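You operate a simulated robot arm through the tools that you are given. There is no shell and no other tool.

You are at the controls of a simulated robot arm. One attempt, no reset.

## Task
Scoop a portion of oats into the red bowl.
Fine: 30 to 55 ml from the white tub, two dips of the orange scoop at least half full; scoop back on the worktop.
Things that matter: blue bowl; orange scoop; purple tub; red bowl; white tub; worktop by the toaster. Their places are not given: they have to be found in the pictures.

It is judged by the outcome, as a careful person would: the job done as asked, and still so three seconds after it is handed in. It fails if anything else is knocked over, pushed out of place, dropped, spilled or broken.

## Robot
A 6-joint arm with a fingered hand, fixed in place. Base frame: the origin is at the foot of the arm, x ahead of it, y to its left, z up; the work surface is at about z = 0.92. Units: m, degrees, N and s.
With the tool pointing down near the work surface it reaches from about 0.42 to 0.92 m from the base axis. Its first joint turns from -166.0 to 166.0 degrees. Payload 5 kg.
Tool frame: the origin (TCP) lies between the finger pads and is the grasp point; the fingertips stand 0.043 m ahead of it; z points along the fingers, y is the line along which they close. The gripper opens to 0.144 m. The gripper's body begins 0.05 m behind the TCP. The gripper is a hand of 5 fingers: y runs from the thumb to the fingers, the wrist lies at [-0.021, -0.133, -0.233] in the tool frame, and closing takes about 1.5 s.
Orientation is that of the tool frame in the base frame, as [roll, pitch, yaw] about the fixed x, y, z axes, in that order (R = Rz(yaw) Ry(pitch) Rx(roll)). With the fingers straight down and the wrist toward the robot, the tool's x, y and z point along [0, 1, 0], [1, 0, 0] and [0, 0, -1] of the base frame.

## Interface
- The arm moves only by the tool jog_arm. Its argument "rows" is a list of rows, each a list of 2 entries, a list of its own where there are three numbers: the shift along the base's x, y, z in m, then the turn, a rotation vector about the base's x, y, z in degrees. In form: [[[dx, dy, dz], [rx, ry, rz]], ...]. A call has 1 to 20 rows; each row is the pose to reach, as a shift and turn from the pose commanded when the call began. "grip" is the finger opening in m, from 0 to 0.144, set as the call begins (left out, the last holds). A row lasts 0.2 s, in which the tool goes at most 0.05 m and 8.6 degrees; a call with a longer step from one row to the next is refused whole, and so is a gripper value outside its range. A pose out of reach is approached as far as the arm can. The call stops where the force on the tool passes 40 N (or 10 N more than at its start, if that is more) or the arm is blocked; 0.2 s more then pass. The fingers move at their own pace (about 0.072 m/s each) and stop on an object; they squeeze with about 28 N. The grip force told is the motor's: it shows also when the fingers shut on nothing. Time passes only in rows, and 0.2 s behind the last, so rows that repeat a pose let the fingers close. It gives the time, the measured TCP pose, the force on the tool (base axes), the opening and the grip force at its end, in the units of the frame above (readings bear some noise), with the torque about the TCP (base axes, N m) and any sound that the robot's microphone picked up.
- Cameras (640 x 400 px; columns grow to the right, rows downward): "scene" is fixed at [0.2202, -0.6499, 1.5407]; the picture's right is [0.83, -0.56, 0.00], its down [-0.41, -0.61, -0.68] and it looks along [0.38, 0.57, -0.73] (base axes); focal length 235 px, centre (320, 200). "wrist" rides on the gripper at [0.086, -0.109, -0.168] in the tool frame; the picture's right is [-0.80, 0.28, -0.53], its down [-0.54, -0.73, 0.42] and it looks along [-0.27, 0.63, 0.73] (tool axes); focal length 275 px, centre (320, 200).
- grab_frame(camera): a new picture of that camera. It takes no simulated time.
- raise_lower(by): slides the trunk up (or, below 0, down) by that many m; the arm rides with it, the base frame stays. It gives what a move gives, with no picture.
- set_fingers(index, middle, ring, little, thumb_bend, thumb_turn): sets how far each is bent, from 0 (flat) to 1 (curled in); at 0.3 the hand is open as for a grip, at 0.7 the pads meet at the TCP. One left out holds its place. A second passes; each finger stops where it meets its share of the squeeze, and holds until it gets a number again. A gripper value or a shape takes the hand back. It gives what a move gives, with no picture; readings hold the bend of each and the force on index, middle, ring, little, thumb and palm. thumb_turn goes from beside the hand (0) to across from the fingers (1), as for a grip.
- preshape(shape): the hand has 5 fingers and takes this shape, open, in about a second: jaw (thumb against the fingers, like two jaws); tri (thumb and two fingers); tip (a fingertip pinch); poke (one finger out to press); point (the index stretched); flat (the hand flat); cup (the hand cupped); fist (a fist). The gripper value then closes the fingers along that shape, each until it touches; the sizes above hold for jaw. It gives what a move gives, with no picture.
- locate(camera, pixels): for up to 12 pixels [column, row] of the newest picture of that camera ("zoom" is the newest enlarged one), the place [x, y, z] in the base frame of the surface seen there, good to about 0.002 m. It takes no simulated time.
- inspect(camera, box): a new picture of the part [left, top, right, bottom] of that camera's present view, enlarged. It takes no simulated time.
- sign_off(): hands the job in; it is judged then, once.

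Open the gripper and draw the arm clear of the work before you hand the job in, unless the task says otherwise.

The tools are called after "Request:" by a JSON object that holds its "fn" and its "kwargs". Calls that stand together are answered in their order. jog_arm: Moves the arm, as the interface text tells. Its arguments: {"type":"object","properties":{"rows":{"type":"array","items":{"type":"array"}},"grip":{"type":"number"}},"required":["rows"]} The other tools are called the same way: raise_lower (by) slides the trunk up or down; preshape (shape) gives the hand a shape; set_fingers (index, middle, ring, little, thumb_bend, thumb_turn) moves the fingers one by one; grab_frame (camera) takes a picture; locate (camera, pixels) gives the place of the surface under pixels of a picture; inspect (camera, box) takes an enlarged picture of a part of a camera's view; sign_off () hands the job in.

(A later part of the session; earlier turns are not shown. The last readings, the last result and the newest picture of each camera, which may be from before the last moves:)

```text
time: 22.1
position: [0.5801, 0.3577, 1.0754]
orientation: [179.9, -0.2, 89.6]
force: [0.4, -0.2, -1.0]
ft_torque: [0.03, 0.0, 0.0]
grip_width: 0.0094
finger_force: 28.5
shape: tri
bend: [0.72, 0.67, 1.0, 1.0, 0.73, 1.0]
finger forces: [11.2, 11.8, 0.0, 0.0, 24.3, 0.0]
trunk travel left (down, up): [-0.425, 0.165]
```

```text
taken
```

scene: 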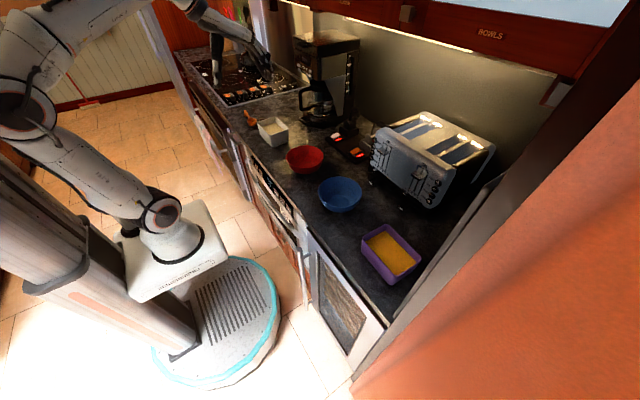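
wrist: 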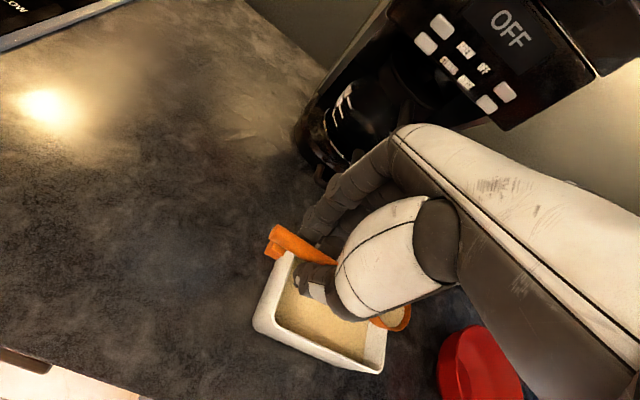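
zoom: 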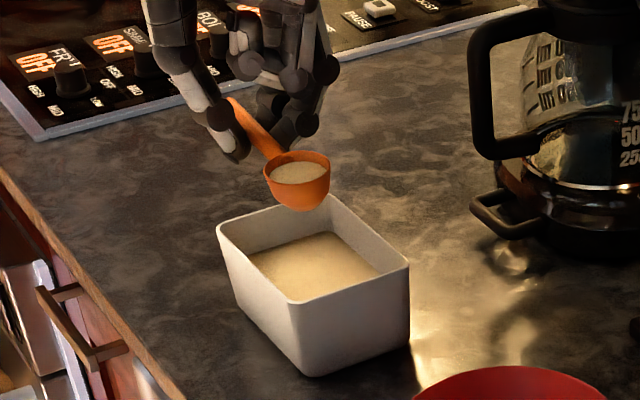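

The scoop is level and holds grain with a flat surface somewhat below the rim. I enlarge it to judge the fill.

Request:
{"fn": "inspect", "kwargs": {"camera": "scene", "box": [260, 98, 292, 122]}}

Request:
{"fn": "locate", "kwargs": {"camera": "zoom", "pixels": [[120, 240], [240, 180], [280, 215], [180, 265], [200, 225], [230, 250], [100, 210], [310, 205], [200, 330], [150, 190], [270, 250], [160, 225]]}}

```text
16.00 times, centred on (276, 110) of scene
```

zoom: 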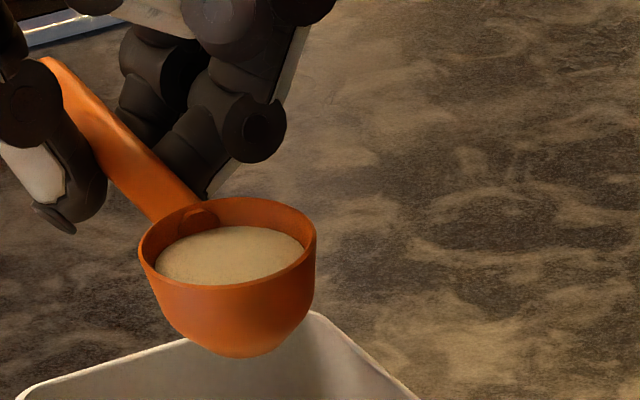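

```text
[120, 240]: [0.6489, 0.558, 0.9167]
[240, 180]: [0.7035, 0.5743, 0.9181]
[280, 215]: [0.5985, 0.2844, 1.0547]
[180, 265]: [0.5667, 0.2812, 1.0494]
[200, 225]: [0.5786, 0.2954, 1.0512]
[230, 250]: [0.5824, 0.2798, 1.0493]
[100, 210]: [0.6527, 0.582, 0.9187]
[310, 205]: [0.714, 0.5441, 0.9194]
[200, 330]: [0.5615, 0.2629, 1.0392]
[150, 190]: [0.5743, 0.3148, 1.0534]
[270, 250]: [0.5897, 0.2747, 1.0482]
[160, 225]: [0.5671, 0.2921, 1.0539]
```

Rim is at z≈1.056 and the grain surface at about 1.049, so the cup is roughly 70 % full (≈18 ml). I carry it level and smoothly to above the red bowl's centre (0.588, 0.008).

Request:
{"fn": "jog_arm", "kwargs": {"rows": [[[0, -0.003, 0.002], [0, 0, 0]], [[0.001, -0.01, 0.006], [0, 0, 0]], [[0.001, -0.022, 0.011], [0, 0, 0]], [[0.002, -0.038, 0.016], [0, 0, 0]], [[0.003, -0.057, 0.02], [0, 0, 0]], [[0.004, -0.078, 0.022], [0, 0, 0]], [[0.005, -0.1, 0.022], [0, 0, 0]], [[0.006, -0.122, 0.022], [0, 0, 0]], [[0.007, -0.144, 0.022], [0, 0, 0]], [[0.008, -0.166, 0.022], [0, 0, 0]], [[0.009, -0.188, 0.022], [0, 0, 0]], [[0.009, -0.208, 0.022], [0, 0, 0]], [[0.009, -0.225, 0.022], [0, 0, 0]], [[0.009, -0.238, 0.022], [0, 0, 0]], [[0.009, -0.246, 0.022], [0, 0, 0]], [[0.009, -0.25, 0.022], [0, 0, 0]], [[0.009, -0.251, 0.022], [0, 0, 0]]]}}

Request:
{"fn": "inspect", "kwargs": {"camera": "scene", "box": [250, 90, 362, 174]}}

Request:
{"fn": "grab_frame", "kwargs": {"camera": "wrist"}}

```text
time: 25.7
position: [0.5891, 0.1064, 1.0961]
orientation: [-180.0, 0.0, 89.5]
force: [0.4, 0.2, -0.1]
ft_torque: [0.03, 0.05, -0.04]
grip_width: 0.0096
finger_force: 28.1
shape: tri
bend: [0.72, 0.67, 1.0, 1.0, 0.73, 1.0]
finger forces: [11.4, 11.6, 0.1, 0.0, 24.4, 0.1]
trunk travel left (down, up): [-0.425, 0.165]
```

```text
4.76 times, centred on (306, 132) of scene
```

zoom: 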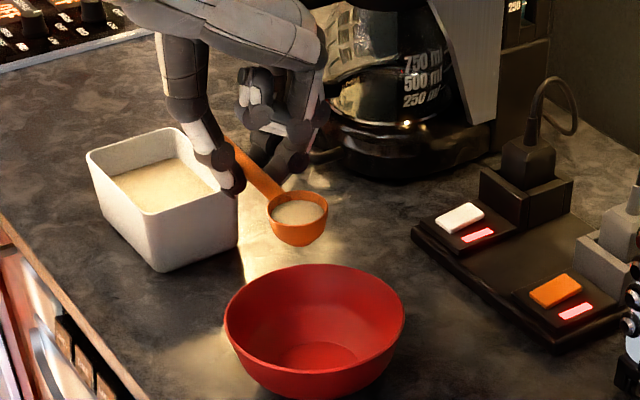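

```text
taken
```

wrist: 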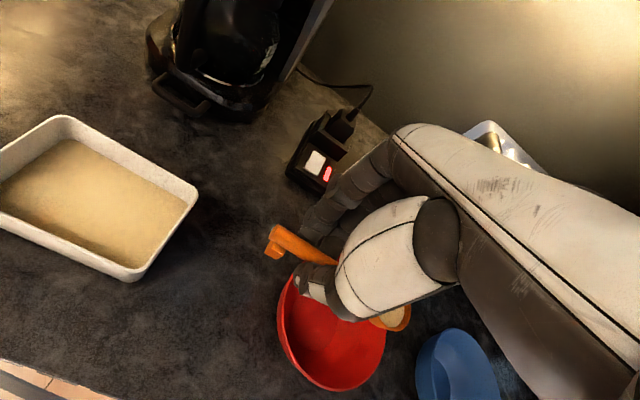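

The scoop is over the red bowl's region. I measure the bowl rim (zoom (225,318), (404,318), (320,266)) and the cup to aim the pour.

Request:
{"fn": "locate", "kwargs": {"camera": "zoom", "pixels": [[226, 320], [404, 320], [320, 266], [270, 275], [375, 283], [268, 212], [327, 207], [298, 222], [297, 210], [318, 345], [300, 368], [290, 195]]}}

```text
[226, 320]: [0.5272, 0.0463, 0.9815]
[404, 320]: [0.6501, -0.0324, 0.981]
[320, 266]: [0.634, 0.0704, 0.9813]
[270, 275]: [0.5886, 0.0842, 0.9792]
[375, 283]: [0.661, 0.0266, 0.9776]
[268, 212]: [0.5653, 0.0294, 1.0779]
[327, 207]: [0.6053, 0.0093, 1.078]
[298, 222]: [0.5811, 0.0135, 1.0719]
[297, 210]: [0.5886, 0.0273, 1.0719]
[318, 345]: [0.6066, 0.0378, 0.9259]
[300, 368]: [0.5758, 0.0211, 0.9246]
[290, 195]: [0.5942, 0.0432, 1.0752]
```

The bowl centre is (0.589, 0.010), radius ≈0.075, and the cup is at (0.588, 0.021). I pitch the scoop forward to 60° in place with the lip over the bowl's middle and see how much runs out.

Request:
{"fn": "jog_arm", "kwargs": {"rows": [[[0, -0.0034, 0.0087], [8, 0, 0]], [[0, -0.0084, 0.0147], [16, 0, 0]], [[0, -0.0149, 0.02], [24, 0, 0]], [[0, -0.0227, 0.0242], [32, 0, 0]], [[0, -0.0318, 0.0273], [40, 0, 0]], [[0, -0.0419, 0.029], [48, 0, 0]], [[0, -0.05, 0.0281], [54, 0, 0]], [[0, -0.0585, 0.0314], [60, 0, 0]], [[0, -0.0585, 0.0314], [60, 0, 0]], [[0, -0.0585, 0.0314], [60, 0, 0]]]}}

Request:
{"fn": "inspect", "kwargs": {"camera": "scene", "box": [250, 90, 362, 174]}}

Request:
{"fn": "grab_frame", "kwargs": {"camera": "scene"}}

Request:
{"fn": "grab_frame", "kwargs": {"camera": "wrist"}}

```text
time: 27.9
position: [0.5884, 0.0467, 1.1286]
orientation: [-179.2, -60.2, 89.0]
force: [-1.0, 0.7, 0.6]
ft_torque: [0.02, 0.0, 0.0]
grip_width: 0.0096
finger_force: 28.0
shape: tri
bend: [0.72, 0.67, 1.0, 1.0, 0.73, 1.0]
finger forces: [11.6, 11.8, 0.0, 0.0, 24.3, 0.1]
trunk travel left (down, up): [-0.425, 0.165]
```

```text
4.76 times, centred on (306, 132) of scene
```

zoom: 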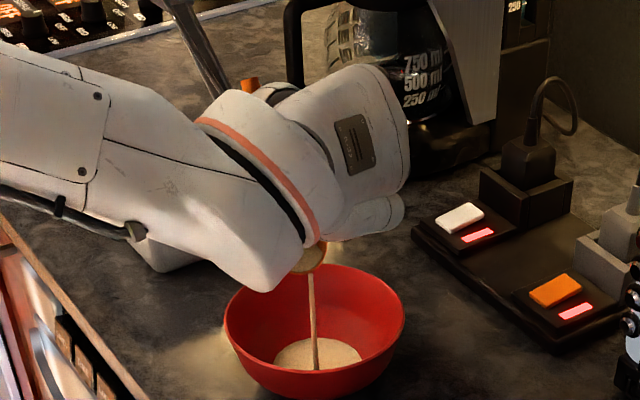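

```text
taken
```

scene: 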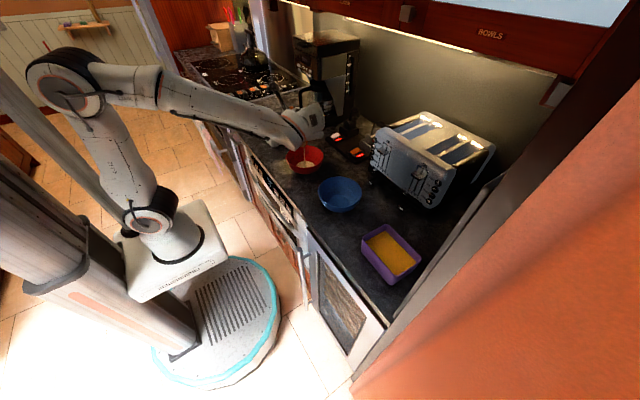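

```text
taken
```

wrist: 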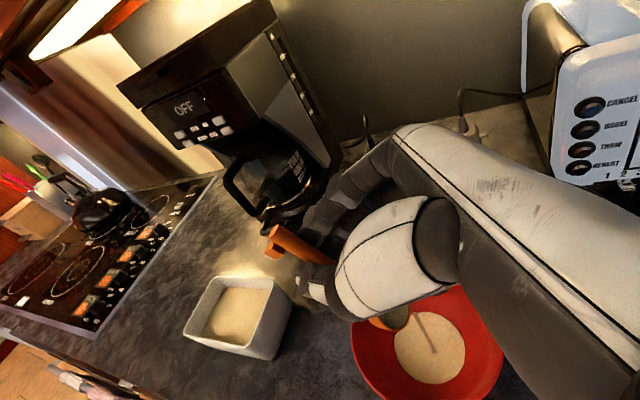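

Grain runs from the lip into the middle of the red bowl in a thin stream. I pitch further toward 90° about the cup to empty it fully.

Request:
{"fn": "jog_arm", "kwargs": {"rows": [[[0, 0, 0], [0, 0, 0]], [[0, -0.0118, 0.0028], [8, 0, 0]], [[0, -0.0118, 0.0028], [8, 0, 0]], [[0, -0.0239, 0.0041], [16, 0, 0]], [[0, -0.0239, 0.0041], [16, 0, 0]], [[0, -0.0345, 0.0037], [23, 0, 0]], [[0, -0.0345, 0.0037], [23, 0, 0]], [[0, -0.045, 0.0021], [30, 0, 0]], [[0, -0.045, 0.0021], [30, 0, 0]], [[0, -0.045, 0.0021], [30, 0, 0]], [[0, -0.045, 0.0021], [30, 0, 0]]]}}

Request:
{"fn": "inspect", "kwargs": {"camera": "scene", "box": [250, 90, 362, 174]}}

Request:
{"fn": "grab_frame", "kwargs": {"camera": "wrist"}}

```text
time: 30.3
position: [0.5892, 0.0006, 1.1309]
orientation: [-74.9, -89.5, -15.2]
force: [-0.2, -0.6, 0.4]
ft_torque: [0.01, 0.03, 0.03]
grip_width: 0.0094
finger_force: 27.8
shape: tri
bend: [0.72, 0.67, 1.0, 1.0, 0.73, 1.0]
finger forces: [11.8, 11.8, 0.0, 0.1, 24.4, 0.0]
trunk travel left (down, up): [-0.425, 0.165]
```

```text
4.76 times, centred on (306, 132) of scene
```

zoom: 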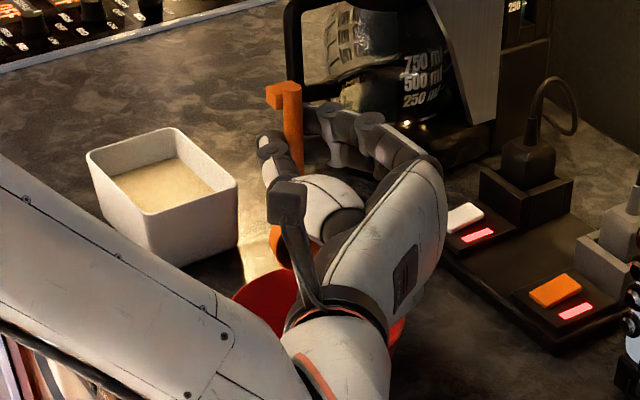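

```text
taken
```

wrist: 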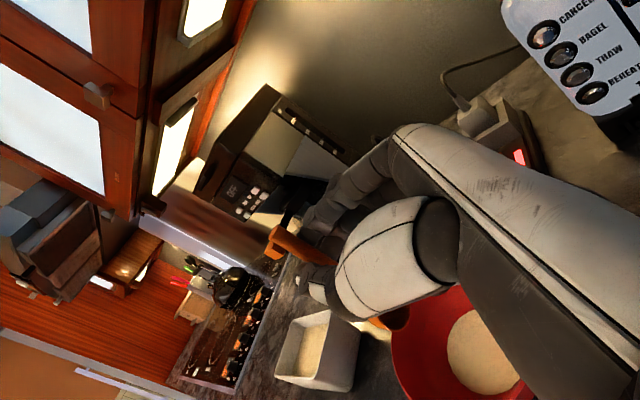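

At 90° no stream is visible any more and a heap lies in the bowl. To be sure the cup is empty, I pitch another 15° while rising 30 mm, then look.

Request:
{"fn": "jog_arm", "kwargs": {"rows": [[[0, -0.005, 0.006], [3.5, 0, 0]], [[0, -0.0102, 0.0121], [7, 0, 0]], [[0, -0.0158, 0.0172], [11, 0, 0]], [[0, -0.0214, 0.0223], [15, 0, 0]], [[0, -0.0214, 0.0223], [15, 0, 0]], [[0, -0.0214, 0.0223], [15, 0, 0]]]}}

Request:
{"fn": "inspect", "kwargs": {"camera": "scene", "box": [250, 90, 362, 174]}}

Request:
{"fn": "inspect", "kwargs": {"camera": "wrist", "box": [320, 250, 540, 400]}}

```text
time: 31.7
position: [0.5889, -0.0208, 1.1526]
orientation: [-2.0, -75.0, -88.0]
force: [0.2, -0.1, -0.5]
ft_torque: [0.0, -0.01, 0.01]
grip_width: 0.0093
finger_force: 28.2
shape: tri
bend: [0.72, 0.67, 1.0, 1.0, 0.73, 1.0]
finger forces: [11.8, 11.9, 0.0, 0.0, 24.5, 0.0]
trunk travel left (down, up): [-0.425, 0.165]
```

```text
4.76 times, centred on (306, 132) of scene
```

zoom: 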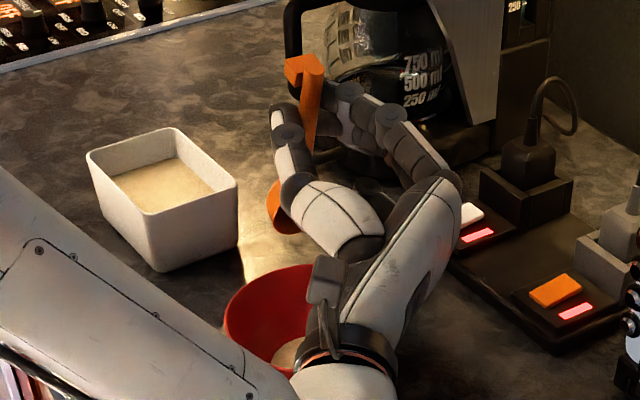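

```text
2.67 times, centred on (430, 325) of wrist
```

zoom: 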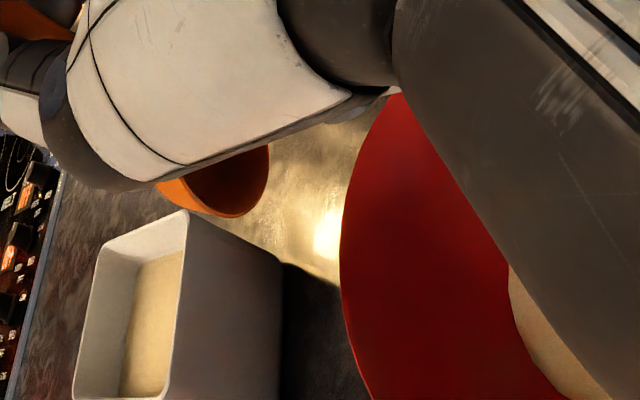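

The cup looks empty. I measure the grain left in the tub before planning the second dip.

Request:
{"fn": "inspect", "kwargs": {"camera": "scene", "box": [258, 108, 298, 138]}}

Request:
{"fn": "locate", "kwargs": {"camera": "zoom", "pixels": [[150, 150], [200, 150], [230, 170], [180, 180], [140, 130], [170, 130], [210, 190], [240, 190], [100, 160], [160, 160]]}}

```text
13.33 times, centred on (278, 123) of scene
```

zoom: 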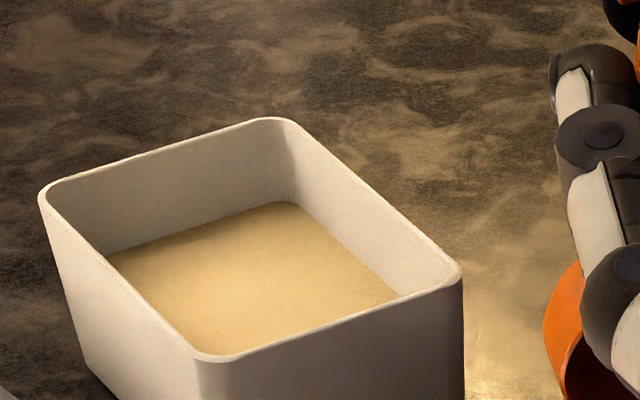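

```text
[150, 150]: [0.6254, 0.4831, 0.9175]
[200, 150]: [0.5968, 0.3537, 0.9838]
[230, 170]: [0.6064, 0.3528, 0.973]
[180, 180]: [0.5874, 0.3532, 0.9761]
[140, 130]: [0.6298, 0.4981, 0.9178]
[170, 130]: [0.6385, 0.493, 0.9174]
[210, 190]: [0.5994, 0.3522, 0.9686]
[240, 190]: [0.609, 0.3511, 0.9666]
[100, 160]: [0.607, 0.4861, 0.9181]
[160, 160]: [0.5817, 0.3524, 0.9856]
```

Request:
{"fn": "locate", "kwargs": {"camera": "zoom", "pixels": [[150, 260], [200, 240], [270, 220], [280, 260], [340, 270], [300, 300], [230, 300], [180, 300], [220, 330], [370, 290]]}}

```text
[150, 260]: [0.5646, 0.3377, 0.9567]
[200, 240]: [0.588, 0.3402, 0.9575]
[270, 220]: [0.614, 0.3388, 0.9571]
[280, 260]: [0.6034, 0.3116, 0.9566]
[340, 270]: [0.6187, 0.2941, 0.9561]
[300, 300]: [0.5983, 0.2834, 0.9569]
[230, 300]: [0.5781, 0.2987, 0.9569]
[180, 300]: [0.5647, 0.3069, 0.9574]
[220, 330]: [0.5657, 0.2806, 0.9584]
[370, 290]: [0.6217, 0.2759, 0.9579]
```

The grain level fell from 0.9588 to 0.957, which over the tub's area is about 18 ml — matching the first dip. I go back to 60° pitch over the bowl and carry the empty scoop to above the tub's +y half.

Request:
{"fn": "jog_arm", "kwargs": {"rows": [[[0, 0.0112, 0.0098], [-8, 0, 0]], [[0, 0.0229, 0.018], [-16, 0, 0]], [[0, 0.0349, 0.0225], [-24, 0, 0]], [[0, 0.0471, 0.0244], [-32, 0, 0]], [[0, 0.0576, 0.0229], [-39, 0, 0]], [[0, 0.0664, 0.0206], [-45, 0, 0]], [[-0.001, 0.1, 0.02], [-45, 0, 0]], [[-0.002, 0.14, 0.0195], [-45, 0, 0]], [[-0.004, 0.18, 0.019], [-45, 0, 0]], [[-0.005, 0.22, 0.018], [-45, 0, 0]], [[-0.006, 0.26, 0.016], [-45, 0, 0]], [[-0.007, 0.295, 0.014], [-45, 0, 0]], [[-0.008, 0.325, 0.012], [-45, 0, 0]], [[-0.009, 0.345, 0.0107], [-45, 0, 0]], [[-0.009, 0.3574, 0.0107], [-45, 0, 0]], [[-0.009, 0.3574, 0.0107], [-45, 0, 0]], [[-0.009, 0.3574, 0.0107], [-45, 0, 0]]]}}

Request:
{"fn": "inspect", "kwargs": {"camera": "scene", "box": [235, 70, 363, 176]}}

```text
time: 35.3
position: [0.5796, 0.3389, 1.1643]
orientation: [-179.3, -60.1, 89.1]
force: [-0.2, 0.1, -0.2]
ft_torque: [0.02, -0.02, -0.02]
grip_width: 0.0091
finger_force: 27.5
shape: tri
bend: [0.72, 0.67, 1.0, 1.0, 0.73, 1.0]
finger forces: [11.6, 12.0, 0.1, 0.0, 24.4, 0.0]
trunk travel left (down, up): [-0.425, 0.165]
```

```text
3.77 times, centred on (299, 123) of scene
```

zoom: 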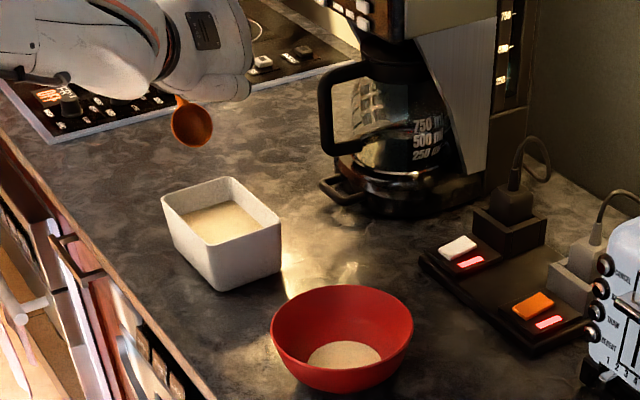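

The first portion lies in the red bowl, nothing spilled, and the cup is empty. I dip again, about 2 mm deeper to follow the lowered grain level.

Request:
{"fn": "jog_arm", "kwargs": {"rows": [[[0, 0, -0.025], [0, 0, 0]], [[0, 0, -0.055], [0, 0, 0]], [[0, 0, -0.08], [0, 0, 0]], [[0, 0, -0.096], [0, 0, 0]], [[0, 0, -0.104], [0, 0, 0]], [[0, 0, -0.11], [0, 0, 0]], [[0, 0, -0.116], [0, 0, 0]], [[0, 0, -0.122], [0, 0, 0]], [[0, 0, -0.1266], [0, 0, 0]], [[0, 0, -0.1266], [0, 0, 0]]]}}

Request:
{"fn": "inspect", "kwargs": {"camera": "scene", "box": [270, 130, 342, 184]}}

Request:
{"fn": "locate", "kwargs": {"camera": "zoom", "pixels": [[350, 230], [300, 250], [400, 250], [350, 280], [290, 230], [410, 220], [330, 200]]}}

```text
time: 37.5
position: [0.5786, 0.3379, 1.0361]
orientation: [-179.2, -60.2, 89.1]
force: [-0.4, 0.5, 0.5]
ft_torque: [-0.02, 0.0, 0.01]
grip_width: 0.0094
finger_force: 28.4
shape: tri
bend: [0.72, 0.67, 1.0, 1.0, 0.73, 1.0]
finger forces: [11.6, 12.1, 0.0, 0.1, 24.6, 0.0]
trunk travel left (down, up): [-0.425, 0.165]
```

```text
7.41 times, centred on (306, 157) of scene
```

zoom: 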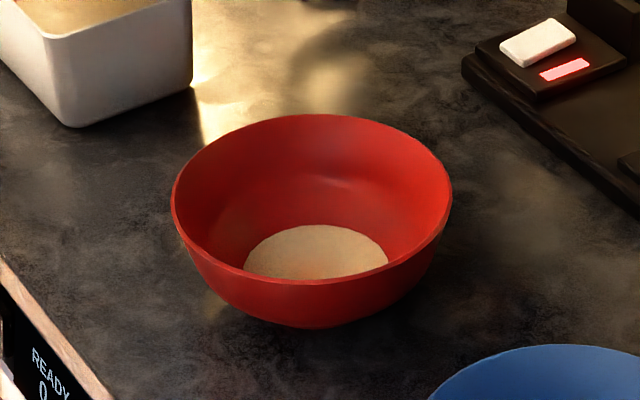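

```text
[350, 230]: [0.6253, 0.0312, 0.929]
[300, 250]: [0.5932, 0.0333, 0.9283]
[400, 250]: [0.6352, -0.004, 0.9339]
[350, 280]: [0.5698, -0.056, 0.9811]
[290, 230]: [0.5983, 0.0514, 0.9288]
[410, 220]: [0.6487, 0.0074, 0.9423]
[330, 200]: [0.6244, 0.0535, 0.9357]
```

The grain disc in the red bowl stands about 5 mm deep (≈18–20 ml). I do the second sweep, slightly farther toward −y and levelling a little earlier for a bit fuller cup.

Request:
{"fn": "jog_arm", "kwargs": {"rows": [[[0, -0.008, -0.001], [0, 0, 0]], [[0, -0.0107, -0.003], [-3, 0, 0]], [[0, -0.0135, -0.0048], [-6, 0, 0]], [[0, -0.0154, -0.0067], [-9, 0, 0]], [[0, -0.0174, -0.0084], [-12, 0, 0]], [[0, -0.0185, -0.0087], [-15, 0, 0]], [[0, -0.0175, -0.0087], [-19, 0, 0]], [[0, -0.0147, -0.0075], [-23, 0, 0]], [[0, -0.0113, -0.0056], [-27, 0, 0]], [[0, -0.0061, -0.0032], [-32, 0, 0]], [[0, -0.0015, -0.0002], [-37, 0, 0]], [[0, 0.0026, 0.0035], [-42, 0, 0]], [[0, 0.0068, 0.0074], [-48, 0, 0]], [[0, 0.0101, 0.0119], [-54, 0, 0]], [[0, 0.0125, 0.0161], [-60, 0, 0]], [[0, 0.0125, 0.0261], [-60, 0, 0]], [[0, 0.0125, 0.0361], [-60, 0, 0]], [[0, 0.0125, 0.0361], [-60, 0, 0]]]}}

Request:
{"fn": "inspect", "kwargs": {"camera": "scene", "box": [230, 85, 318, 151]}}

Request:
{"fn": "inspect", "kwargs": {"camera": "scene", "box": [260, 98, 292, 122]}}

Request:
{"fn": "locate", "kwargs": {"camera": "zoom", "pixels": [[200, 240], [220, 260], [250, 240], [180, 265], [260, 255], [230, 235], [160, 300], [240, 330]]}}

```text
time: 41.3
position: [0.5793, 0.3506, 1.0727]
orientation: [179.9, -0.1, 89.5]
force: [-0.1, 0.3, 0.0]
ft_torque: [0.04, -0.01, 0.0]
grip_width: 0.0093
finger_force: 27.8
shape: tri
bend: [0.72, 0.67, 1.0, 1.0, 0.73, 1.0]
finger forces: [11.7, 11.9, 0.1, 0.0, 24.2, 0.1]
trunk travel left (down, up): [-0.425, 0.165]
```

```text
6.06 times, centred on (274, 118) of scene
```

zoom: 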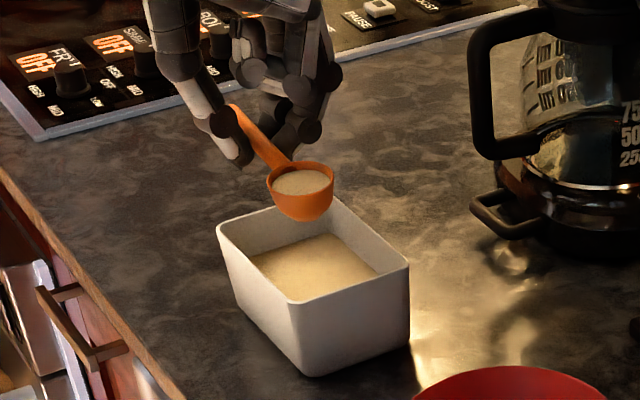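

```text
16.00 times, centred on (276, 110) of scene
```

zoom: 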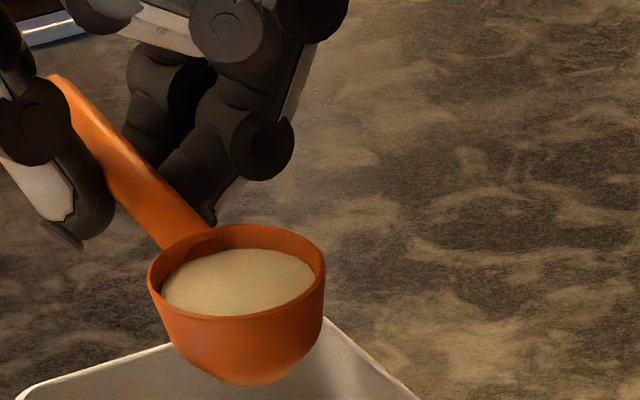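

```text
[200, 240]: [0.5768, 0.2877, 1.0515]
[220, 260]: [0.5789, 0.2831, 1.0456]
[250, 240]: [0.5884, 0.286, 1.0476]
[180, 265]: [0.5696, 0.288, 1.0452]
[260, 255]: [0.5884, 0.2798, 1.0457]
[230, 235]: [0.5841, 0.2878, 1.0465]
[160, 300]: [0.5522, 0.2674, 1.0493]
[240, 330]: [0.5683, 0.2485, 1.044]
```

I locate the cup's rim edge and grain surface precisely in this zoom to judge the second fill.

Request:
{"fn": "locate", "kwargs": {"camera": "zoom", "pixels": [[151, 272], [322, 262], [245, 315], [190, 309], [290, 302], [250, 227], [205, 245], [240, 270], [200, 280], [290, 275], [240, 300], [270, 255]]}}

```text
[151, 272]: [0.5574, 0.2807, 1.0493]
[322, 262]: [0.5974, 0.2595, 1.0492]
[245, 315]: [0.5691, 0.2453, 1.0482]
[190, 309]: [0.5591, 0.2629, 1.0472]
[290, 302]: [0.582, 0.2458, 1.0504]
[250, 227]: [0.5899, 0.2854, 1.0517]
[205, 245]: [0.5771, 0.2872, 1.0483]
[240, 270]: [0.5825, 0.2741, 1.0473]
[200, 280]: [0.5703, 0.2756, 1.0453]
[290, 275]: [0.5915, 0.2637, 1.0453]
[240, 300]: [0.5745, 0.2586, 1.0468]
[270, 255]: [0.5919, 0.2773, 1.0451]
```

The grain sits about 4–5 mm under the rim — around 75–80 % full. The rim seems slightly nose-down; I check the handle's line for slip.

Request:
{"fn": "locate", "kwargs": {"camera": "zoom", "pixels": [[65, 95], [90, 130], [115, 160], [140, 190], [165, 220], [180, 235]]}}

Request:
{"fn": "inspect", "kwargs": {"camera": "wrist", "box": [240, 200, 460, 350]}}

Request:
{"fn": "locate", "kwargs": {"camera": "zoom", "pixels": [[120, 95], [150, 110], [200, 145], [250, 175]]}}

```text
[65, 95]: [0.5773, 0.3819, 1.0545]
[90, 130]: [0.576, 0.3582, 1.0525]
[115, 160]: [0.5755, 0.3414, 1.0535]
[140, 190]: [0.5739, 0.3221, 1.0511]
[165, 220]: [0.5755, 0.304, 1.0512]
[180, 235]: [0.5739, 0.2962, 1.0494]
```

```text
2.67 times, centred on (350, 275) of wrist
```

zoom: 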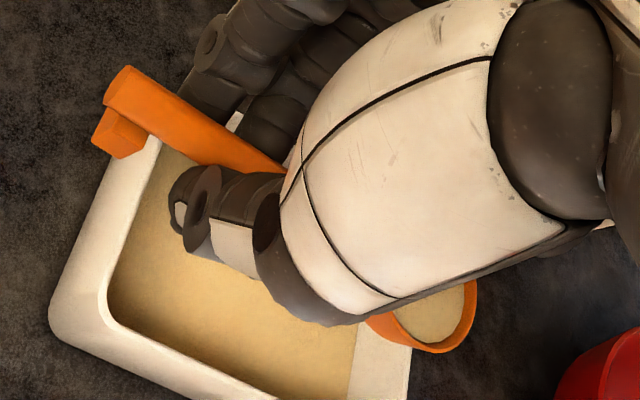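

```text
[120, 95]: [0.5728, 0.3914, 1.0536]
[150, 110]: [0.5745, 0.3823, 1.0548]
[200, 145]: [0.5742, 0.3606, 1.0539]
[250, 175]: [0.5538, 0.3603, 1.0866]
```

The scoop has sagged about 2.7° nose-down in the grip, which is harmless; I trim it by −2.5° about x while carrying it smoothly to the red bowl.

Request:
{"fn": "jog_arm", "kwargs": {"rows": [[[0, -0.002, 0.003], [-0.5, 0, 0]], [[0.001, -0.007, 0.008], [-1, 0, 0]], [[0.001, -0.016, 0.014], [-1.5, 0, 0]], [[0.002, -0.029, 0.019], [-2, 0, 0]], [[0.003, -0.045, 0.023], [-2.5, 0, 0]], [[0.004, -0.064, 0.025], [-2.5, 0, 0]], [[0.005, -0.085, 0.025], [-2.5, 0, 0]], [[0.006, -0.107, 0.025], [-2.5, 0, 0]], [[0.007, -0.129, 0.025], [-2.5, 0, 0]], [[0.008, -0.151, 0.025], [-2.5, 0, 0]], [[0.009, -0.173, 0.025], [-2.5, 0, 0]], [[0.009, -0.193, 0.025], [-2.5, 0, 0]], [[0.009, -0.211, 0.025], [-2.5, 0, 0]], [[0.009, -0.226, 0.025], [-2.5, 0, 0]], [[0.009, -0.236, 0.025], [-2.5, 0, 0]], [[0.009, -0.242, 0.025], [-2.5, 0, 0]], [[0.009, -0.245, 0.025], [-2.5, 0, 0]], [[0.009, -0.245, 0.025], [-2.5, 0, 0]]]}}

Request:
{"fn": "inspect", "kwargs": {"camera": "scene", "box": [250, 90, 362, 174]}}

Request:
{"fn": "locate", "kwargs": {"camera": "zoom", "pixels": [[269, 210], [326, 206], [300, 224], [300, 208], [290, 195], [250, 165], [235, 147]]}}

```text
time: 45.1
position: [0.588, 0.1046, 1.0982]
orientation: [179.9, 2.4, 89.4]
force: [0.1, -0.3, 0.1]
ft_torque: [0.02, 0.01, -0.05]
grip_width: 0.0092
finger_force: 27.6
shape: tri
bend: [0.72, 0.67, 1.0, 1.0, 0.73, 1.0]
finger forces: [11.7, 11.8, 0.1, 0.0, 24.3, 0.0]
trunk travel left (down, up): [-0.425, 0.165]
```

```text
4.76 times, centred on (306, 132) of scene
```

zoom: 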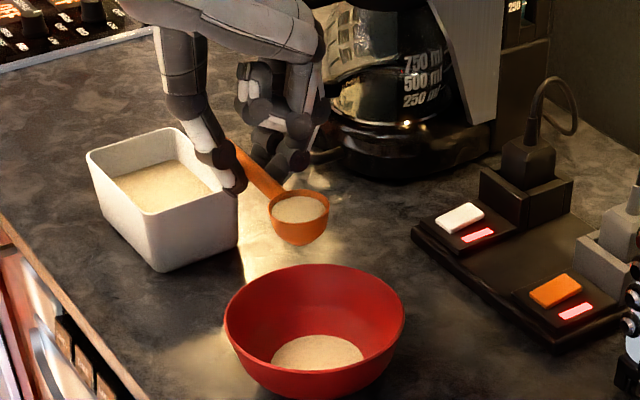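

```text
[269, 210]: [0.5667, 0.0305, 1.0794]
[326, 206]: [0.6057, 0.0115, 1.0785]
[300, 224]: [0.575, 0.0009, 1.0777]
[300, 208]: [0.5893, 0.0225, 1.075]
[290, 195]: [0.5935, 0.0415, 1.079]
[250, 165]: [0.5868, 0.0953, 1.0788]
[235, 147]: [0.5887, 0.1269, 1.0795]
```

The scoop is level again over the bowl, rim 1.0785 and grain 1.075. I pour as before: pitch to 60° in place, then on to 90°.

Request:
{"fn": "jog_arm", "kwargs": {"rows": [[[0, -0.0034, 0.0087], [8, 0, 0]], [[0, -0.0084, 0.0147], [16, 0, 0]], [[0, -0.0149, 0.02], [24, 0, 0]], [[0, -0.0227, 0.0242], [32, 0, 0]], [[0, -0.0318, 0.0273], [40, 0, 0]], [[0, -0.0419, 0.029], [48, 0, 0]], [[0, -0.05, 0.0281], [54, 0, 0]], [[0, -0.0585, 0.0314], [60, 0, 0]], [[0, -0.0585, 0.0314], [60, 0, 0]], [[0, -0.0585, 0.0314], [60, 0, 0]], [[0, -0.0703, 0.0342], [68, 0, 0]], [[0, -0.0703, 0.0342], [68, 0, 0]], [[0, -0.0824, 0.0355], [76, 0, 0]], [[0, -0.0824, 0.0355], [76, 0, 0]], [[0, -0.093, 0.0351], [83, 0, 0]], [[0, -0.093, 0.0351], [83, 0, 0]], [[0, -0.1035, 0.0335], [90, 0, 0]], [[0, -0.1035, 0.0335], [90, 0, 0]], [[0, -0.1035, 0.0335], [90, 0, 0]], [[0, -0.1035, 0.0335], [90, 0, 0]]]}}

Request:
{"fn": "inspect", "kwargs": {"camera": "scene", "box": [250, 90, 362, 174]}}

Request:
{"fn": "grab_frame", "kwargs": {"camera": "wrist"}}

```text
time: 49.3
position: [0.5888, 0.003, 1.1317]
orientation: [-168.2, -87.4, 78.1]
force: [0.2, 0.8, 0.2]
ft_torque: [-0.02, -0.04, 0.01]
grip_width: 0.0093
finger_force: 27.7
shape: tri
bend: [0.72, 0.67, 1.0, 1.0, 0.73, 1.0]
finger forces: [12.1, 12.0, 0.0, 0.0, 24.2, 0.0]
trunk travel left (down, up): [-0.425, 0.165]
```

```text
4.76 times, centred on (306, 132) of scene
```

zoom: 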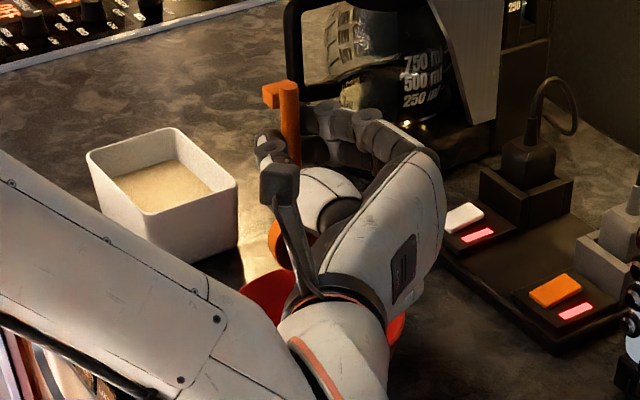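

```text
taken
```

wrist: 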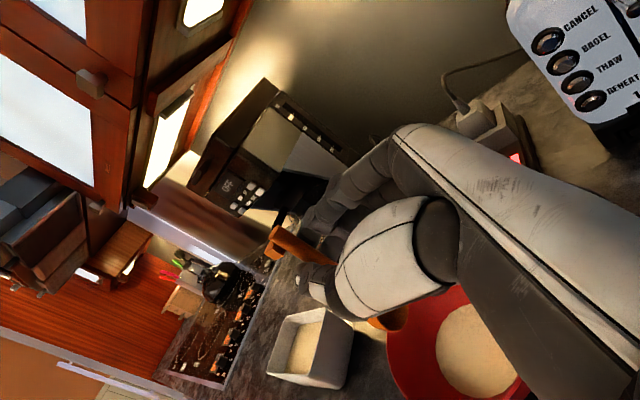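

The grain has run out and the heap in the bowl has grown. I again pitch 15° more while rising to shed any rest, then check.

Request:
{"fn": "jog_arm", "kwargs": {"rows": [[[0, -0.005, 0.006], [3.5, 0, 0]], [[0, -0.0102, 0.0121], [7, 0, 0]], [[0, -0.0158, 0.0172], [11, 0, 0]], [[0, -0.0214, 0.0223], [15, 0, 0]], [[0, -0.0214, 0.0223], [15, 0, 0]], [[0, -0.0214, 0.0223], [15, 0, 0]], [[0, -0.0214, 0.0223], [15, 0, 0]]]}}

Request:
{"fn": "inspect", "kwargs": {"camera": "scene", "box": [250, 90, 362, 174]}}

```text
time: 50.9
position: [0.5897, -0.0199, 1.1547]
orientation: [-2.2, -77.4, -87.7]
force: [0.0, 0.0, 0.1]
ft_torque: [-0.02, 0.05, 0.05]
grip_width: 0.0094
finger_force: 27.9
shape: tri
bend: [0.72, 0.67, 1.0, 1.0, 0.73, 1.0]
finger forces: [12.2, 12.0, 0.1, 0.0, 24.1, 0.0]
trunk travel left (down, up): [-0.425, 0.165]
```

```text
4.76 times, centred on (306, 132) of scene
```

zoom: 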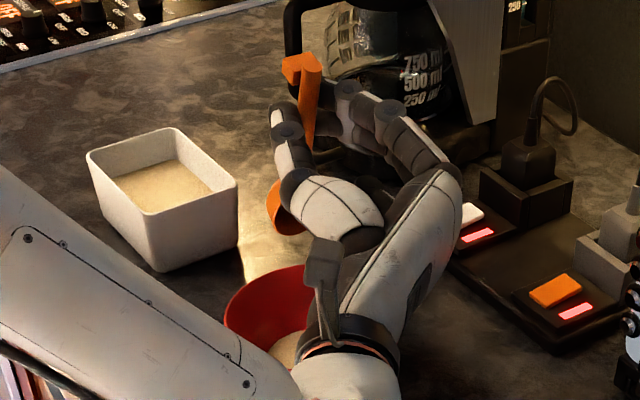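

No more stream. I level the empty scoop above the bowl and look into the cup and the bowl.

Request:
{"fn": "jog_arm", "kwargs": {"rows": [[[0, 0.0112, 0.0088], [-8, 0, 0]], [[0, 0.0229, 0.017], [-16, 0, 0]], [[0, 0.0349, 0.0215], [-24, 0, 0]], [[0, 0.0471, 0.0234], [-32, 0, 0]], [[0, 0.0576, 0.0219], [-39, 0, 0]], [[0, 0.0664, 0.0196], [-45, 0, 0]], [[0, 0.0763, 0.0157], [-52, 0, 0]], [[0, 0.0856, 0.0107], [-59, 0, 0]], [[0, 0.0943, 0.0046], [-66, 0, 0]], [[0, 0.1022, -0.0026], [-73, 0, 0]], [[0, 0.11, -0.0118], [-81, 0, 0]], [[0, 0.1165, -0.0221], [-89, 0, 0]], [[0, 0.1215, -0.0331], [-97, 0, 0]], [[0, 0.1249, -0.0448], [-105, 0, 0]], [[0, 0.1249, -0.0448], [-105, 0, 0]]]}}

Request:
{"fn": "inspect", "kwargs": {"camera": "scene", "box": [250, 90, 362, 174]}}

Request:
{"fn": "inspect", "kwargs": {"camera": "scene", "box": [280, 110, 336, 152]}}

```text
time: 54.1
position: [0.5888, 0.1038, 1.1099]
orientation: [180.0, 2.5, 89.5]
force: [-0.2, -0.3, -0.3]
ft_torque: [-0.01, 0.03, 0.04]
grip_width: 0.0093
finger_force: 27.6
shape: tri
bend: [0.72, 0.67, 1.0, 1.0, 0.73, 1.0]
finger forces: [12.3, 11.7, 0.1, 0.0, 24.0, 0.0]
trunk travel left (down, up): [-0.425, 0.165]
```

```text
4.76 times, centred on (306, 132) of scene
```

zoom: 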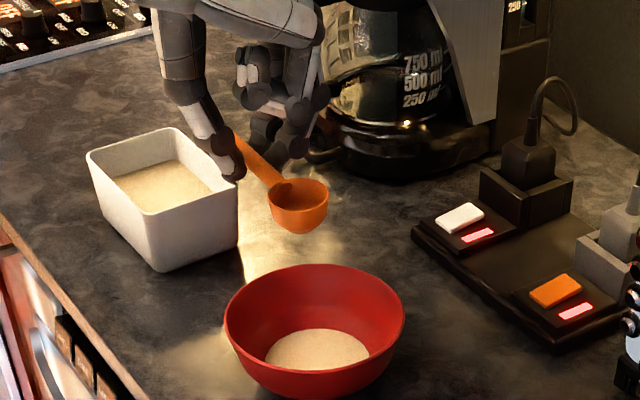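

```text
9.52 times, centred on (308, 131) of scene
```

zoom: 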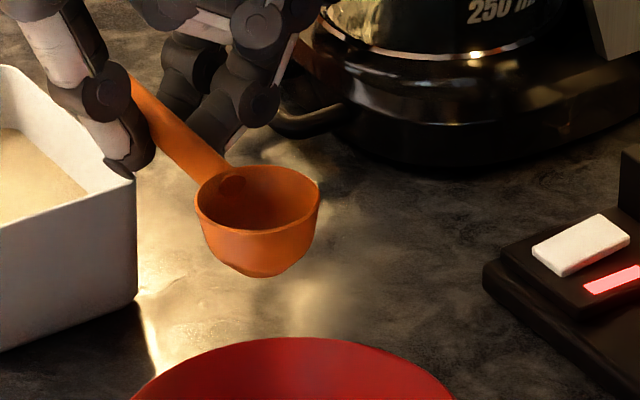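

The cup is empty and the worktop is clean. I verify the amount from the bowl and tub surface heights.

Request:
{"fn": "inspect", "kwargs": {"camera": "scene", "box": [258, 108, 298, 138]}}

Request:
{"fn": "locate", "kwargs": {"camera": "zoom", "pixels": [[150, 260], [200, 240], [270, 220], [280, 260], [340, 270], [300, 300], [230, 300], [180, 300], [220, 330], [370, 290]]}}

Request:
{"fn": "inspect", "kwargs": {"camera": "scene", "box": [284, 140, 332, 176]}}

Request:
{"fn": "locate", "kwargs": {"camera": "zoom", "pixels": [[300, 200], [250, 220], [350, 220], [240, 240], [300, 230], [380, 230], [300, 170], [400, 240], [300, 185], [260, 180], [220, 215], [360, 180]]}}

```text
13.33 times, centred on (278, 123) of scene
```

zoom: 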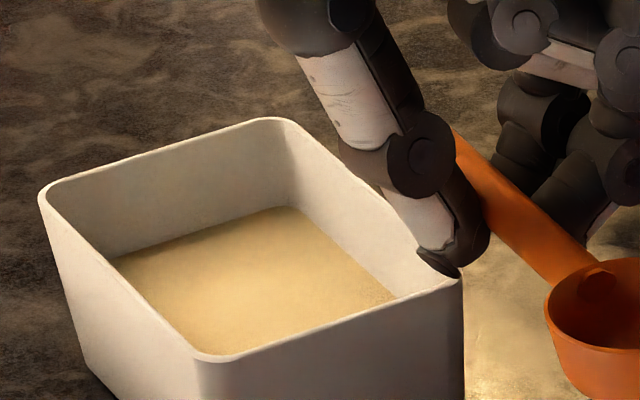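

```text
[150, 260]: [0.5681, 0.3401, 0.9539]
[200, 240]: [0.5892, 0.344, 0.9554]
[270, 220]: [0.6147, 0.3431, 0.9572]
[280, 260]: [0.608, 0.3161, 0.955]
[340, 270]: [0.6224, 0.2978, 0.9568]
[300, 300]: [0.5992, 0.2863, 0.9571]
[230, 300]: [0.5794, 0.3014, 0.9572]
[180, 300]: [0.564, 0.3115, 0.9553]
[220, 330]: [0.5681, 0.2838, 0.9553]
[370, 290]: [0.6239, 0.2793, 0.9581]
```

```text
11.11 times, centred on (308, 158) of scene
```

zoom: 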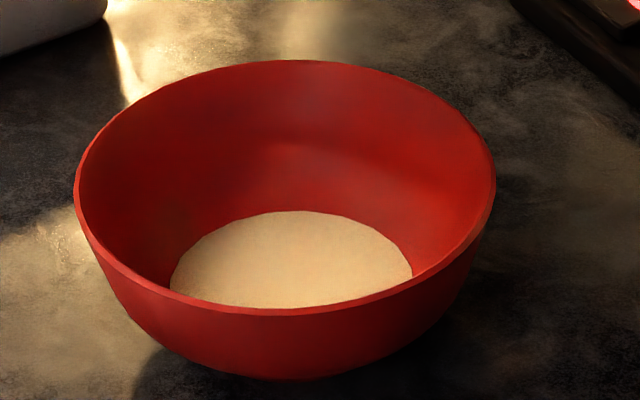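

```text
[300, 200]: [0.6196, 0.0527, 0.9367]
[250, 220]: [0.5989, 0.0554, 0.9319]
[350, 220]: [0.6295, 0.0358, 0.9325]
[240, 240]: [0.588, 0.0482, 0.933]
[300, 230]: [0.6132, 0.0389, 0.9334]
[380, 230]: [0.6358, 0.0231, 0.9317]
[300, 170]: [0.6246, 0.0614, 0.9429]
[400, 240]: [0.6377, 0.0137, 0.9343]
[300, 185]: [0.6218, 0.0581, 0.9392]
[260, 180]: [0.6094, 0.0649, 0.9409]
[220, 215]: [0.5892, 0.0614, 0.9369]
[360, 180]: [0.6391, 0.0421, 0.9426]
```

Bowl surface is now z≈0.9328 (disc radius ≈44 mm) against a floor near 0.9245, i.e. about 40 ml; two fills of roughly 17 and 20 ml agree. I measure the empty cup's inside to firm up the estimate.

Request:
{"fn": "inspect", "kwargs": {"camera": "scene", "box": [290, 120, 314, 138]}}

```text
16.00 times, centred on (302, 129) of scene
```

zoom: 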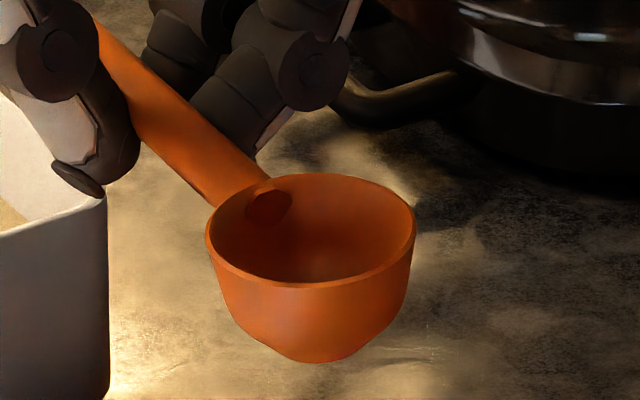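

Request:
{"fn": "locate", "kwargs": {"camera": "zoom", "pixels": [[208, 230], [414, 225], [310, 283], [320, 174], [310, 270], [310, 260], [310, 240], [310, 220], [310, 200], [310, 185], [300, 275], [330, 265]]}}

Request:
{"fn": "locate", "kwargs": {"camera": "zoom", "pixels": [[310, 355], [290, 340], [340, 340], [310, 320], [230, 310], [395, 305], [215, 245], [410, 240], [240, 210], [390, 205]]}}

```text
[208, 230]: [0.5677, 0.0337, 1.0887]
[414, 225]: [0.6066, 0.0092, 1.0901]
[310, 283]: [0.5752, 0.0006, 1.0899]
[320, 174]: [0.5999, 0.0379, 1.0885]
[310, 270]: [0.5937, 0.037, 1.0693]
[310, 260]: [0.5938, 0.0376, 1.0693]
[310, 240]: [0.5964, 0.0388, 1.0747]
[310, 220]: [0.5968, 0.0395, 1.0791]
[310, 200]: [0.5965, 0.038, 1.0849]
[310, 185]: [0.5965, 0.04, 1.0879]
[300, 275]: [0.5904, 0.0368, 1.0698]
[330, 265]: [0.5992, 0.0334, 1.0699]
```

```text
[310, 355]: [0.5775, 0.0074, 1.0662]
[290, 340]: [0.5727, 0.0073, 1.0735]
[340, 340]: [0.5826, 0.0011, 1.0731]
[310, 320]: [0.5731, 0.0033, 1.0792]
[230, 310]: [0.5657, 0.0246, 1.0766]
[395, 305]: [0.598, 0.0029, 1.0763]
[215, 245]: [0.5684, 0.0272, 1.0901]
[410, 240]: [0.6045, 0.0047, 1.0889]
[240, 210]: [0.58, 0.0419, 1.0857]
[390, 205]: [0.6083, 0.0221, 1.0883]
```

The cup is near-cylindrical inside (radius ≈20.5 mm, depth ≈25 mm, ≈28–30 ml), so the two dips were about 75–80 % full and total roughly 40–45 ml, inside 30–55. Now I carry the scoop back to above its original place.

Request:
{"fn": "jog_arm", "kwargs": {"rows": [[[0, 0.02, 0.01], [0, 0, 0]], [[-0.002, 0.055, 0.02], [0, 0, -0.5]], [[-0.005, 0.097, 0.025], [0, 0, -1]], [[-0.008, 0.14, 0.025], [0, 0, -1.5]], [[-0.012, 0.183, 0.025], [0, 0, -2]], [[-0.016, 0.226, 0.025], [0, 0, -2.5]], [[-0.02, 0.269, 0.025], [0, 0, -3]], [[-0.024, 0.312, 0.025], [0, 0, -3.5]], [[-0.028, 0.352, 0.02], [0, 0, -4]], [[-0.032, 0.388, 0.01], [0, 0, -4.5]], [[-0.035, 0.415, 0], [0, 0, -4.5]], [[-0.036, 0.43, -0.02], [0, 0, -4.5]], [[-0.036, 0.4345, -0.04], [0, 0, -4.5]], [[-0.036, 0.4345, -0.06], [0, 0, -4.5]], [[-0.036, 0.4345, -0.07], [0, 0, -4.5]], [[-0.036, 0.4345, -0.07], [0, 0, -4.5]]]}}

Request:
{"fn": "inspect", "kwargs": {"camera": "scene", "box": [225, 80, 305, 140]}}

Request:
{"fn": "locate", "kwargs": {"camera": "zoom", "pixels": [[200, 180], [210, 200]]}}

```text
time: 57.5
position: [0.5519, 0.5393, 1.0383]
orientation: [179.8, 2.4, 85.0]
force: [0.4, -0.1, 0.2]
ft_torque: [-0.01, -0.01, -0.02]
grip_width: 0.0092
finger_force: 28.2
shape: tri
bend: [0.72, 0.67, 1.0, 1.0, 0.73, 1.0]
finger forces: [12.3, 11.7, 0.0, 0.0, 24.1, 0.0]
trunk travel left (down, up): [-0.425, 0.165]
```

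```text
6.67 times, centred on (265, 110) of scene
```

zoom: 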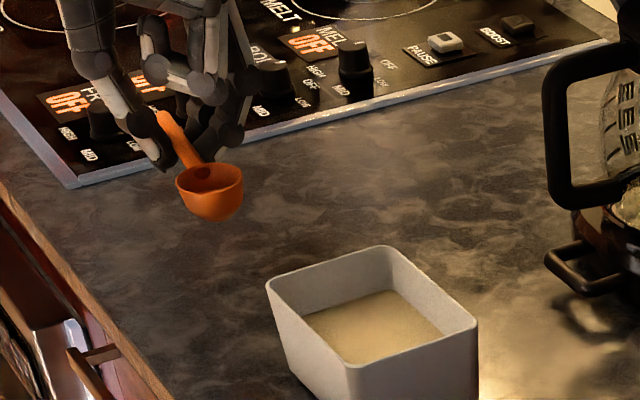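

```text
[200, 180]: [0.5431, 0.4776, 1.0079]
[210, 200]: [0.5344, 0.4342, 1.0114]
```

The scoop hovers over its old place and the worktop beneath is clear. I measure rim and handle heights to know how far to lower.

Request:
{"fn": "inspect", "kwargs": {"camera": "scene", "box": [238, 88, 270, 112]}}

Request:
{"fn": "locate", "kwargs": {"camera": "wrist", "pixels": [[320, 260]]}}

```text
16.00 times, centred on (254, 100) of scene
```

zoom: 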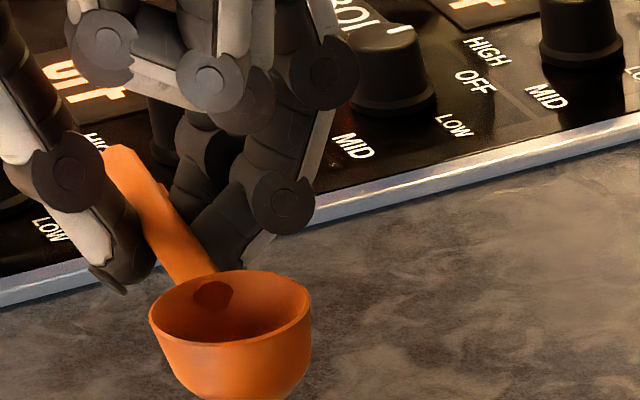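

```text
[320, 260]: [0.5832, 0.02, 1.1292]
```

Request:
{"fn": "locate", "kwargs": {"camera": "zoom", "pixels": [[120, 160], [140, 190], [165, 225], [190, 260], [151, 315], [308, 305], [235, 340], [250, 272], [190, 335], [290, 325]]}}

Request:
{"fn": "grab_frame", "kwargs": {"camera": "wrist"}}

Request:
{"fn": "locate", "kwargs": {"camera": "wrist", "pixels": [[285, 238], [300, 247], [320, 257], [275, 250]]}}

```text
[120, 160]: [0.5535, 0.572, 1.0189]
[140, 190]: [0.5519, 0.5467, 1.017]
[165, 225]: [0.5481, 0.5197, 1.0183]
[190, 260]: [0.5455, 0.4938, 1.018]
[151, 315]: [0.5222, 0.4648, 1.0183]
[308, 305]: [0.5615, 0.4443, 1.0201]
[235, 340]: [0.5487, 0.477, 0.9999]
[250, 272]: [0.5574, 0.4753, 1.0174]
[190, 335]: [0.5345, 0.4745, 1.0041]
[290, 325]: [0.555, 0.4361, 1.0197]
```

```text
taken
```

wrist: 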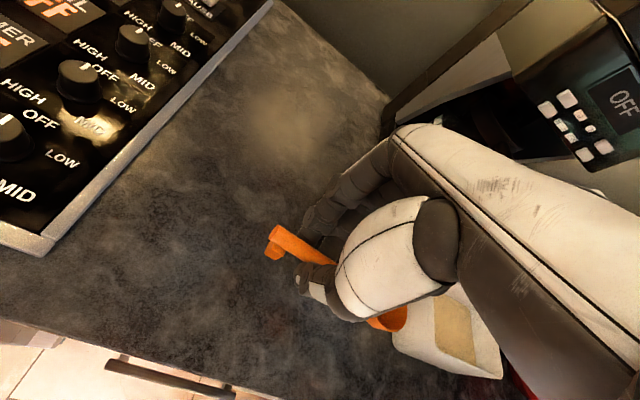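

```text
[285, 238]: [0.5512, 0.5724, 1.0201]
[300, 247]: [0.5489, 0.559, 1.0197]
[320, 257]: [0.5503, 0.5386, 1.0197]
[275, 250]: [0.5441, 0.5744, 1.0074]
```

Rim and handle are both level at z≈1.019 and rested at 0.947 originally, so I lower 0.072 m, slowly at the end.

Request:
{"fn": "jog_arm", "kwargs": {"rows": [[[0, 0, -0.02], [0, 0, 0]], [[0, 0, -0.04], [0, 0, 0]], [[0, 0, -0.055], [0, 0, 0]], [[0, 0, -0.063], [0, 0, 0]], [[0, 0, -0.067], [0, 0, 0]], [[0, 0, -0.069], [0, 0, 0]], [[0, 0, -0.0705], [0, 0, 0]], [[0, 0, -0.0715], [0, 0, 0]], [[0, 0, -0.072], [0, 0, 0]], [[0, 0, -0.072], [0, 0, 0]]]}}

Request:
{"fn": "inspect", "kwargs": {"camera": "scene", "box": [235, 90, 283, 126]}}

Request:
{"fn": "inspect", "kwargs": {"camera": "wrist", "box": [240, 200, 440, 350]}}

```text
time: 59.7
position: [0.5516, 0.5406, 0.9667]
orientation: [179.8, 2.4, 85.0]
force: [1.0, -0.1, 0.3]
ft_torque: [0.02, 0.0, -0.03]
grip_width: 0.0091
finger_force: 27.4
shape: tri
bend: [0.72, 0.67, 1.0, 1.0, 0.73, 1.0]
finger forces: [12.3, 11.7, 0.1, 0.0, 24.1, 0.1]
trunk travel left (down, up): [-0.425, 0.165]
```

```text
11.11 times, centred on (259, 108) of scene
```

zoom: 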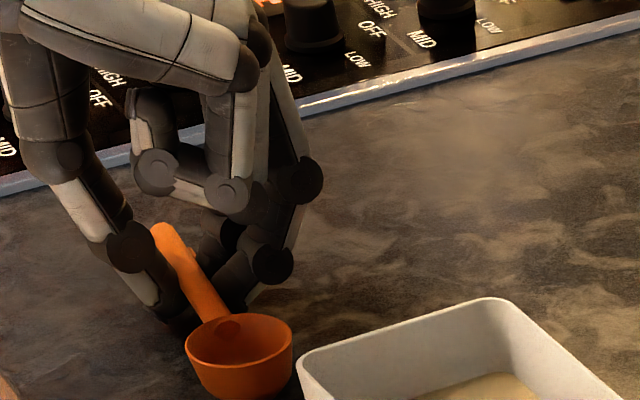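

```text
2.67 times, centred on (340, 275) of wrist
```

zoom: 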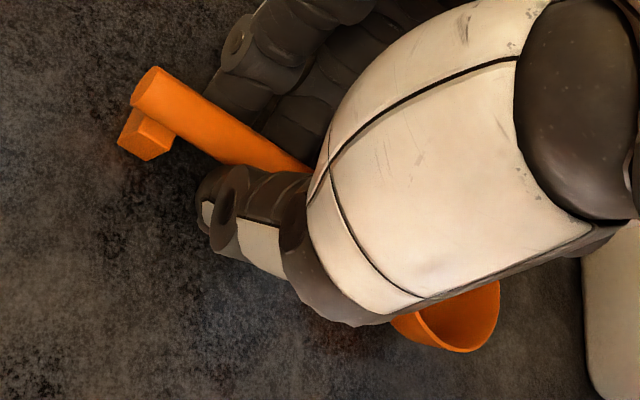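

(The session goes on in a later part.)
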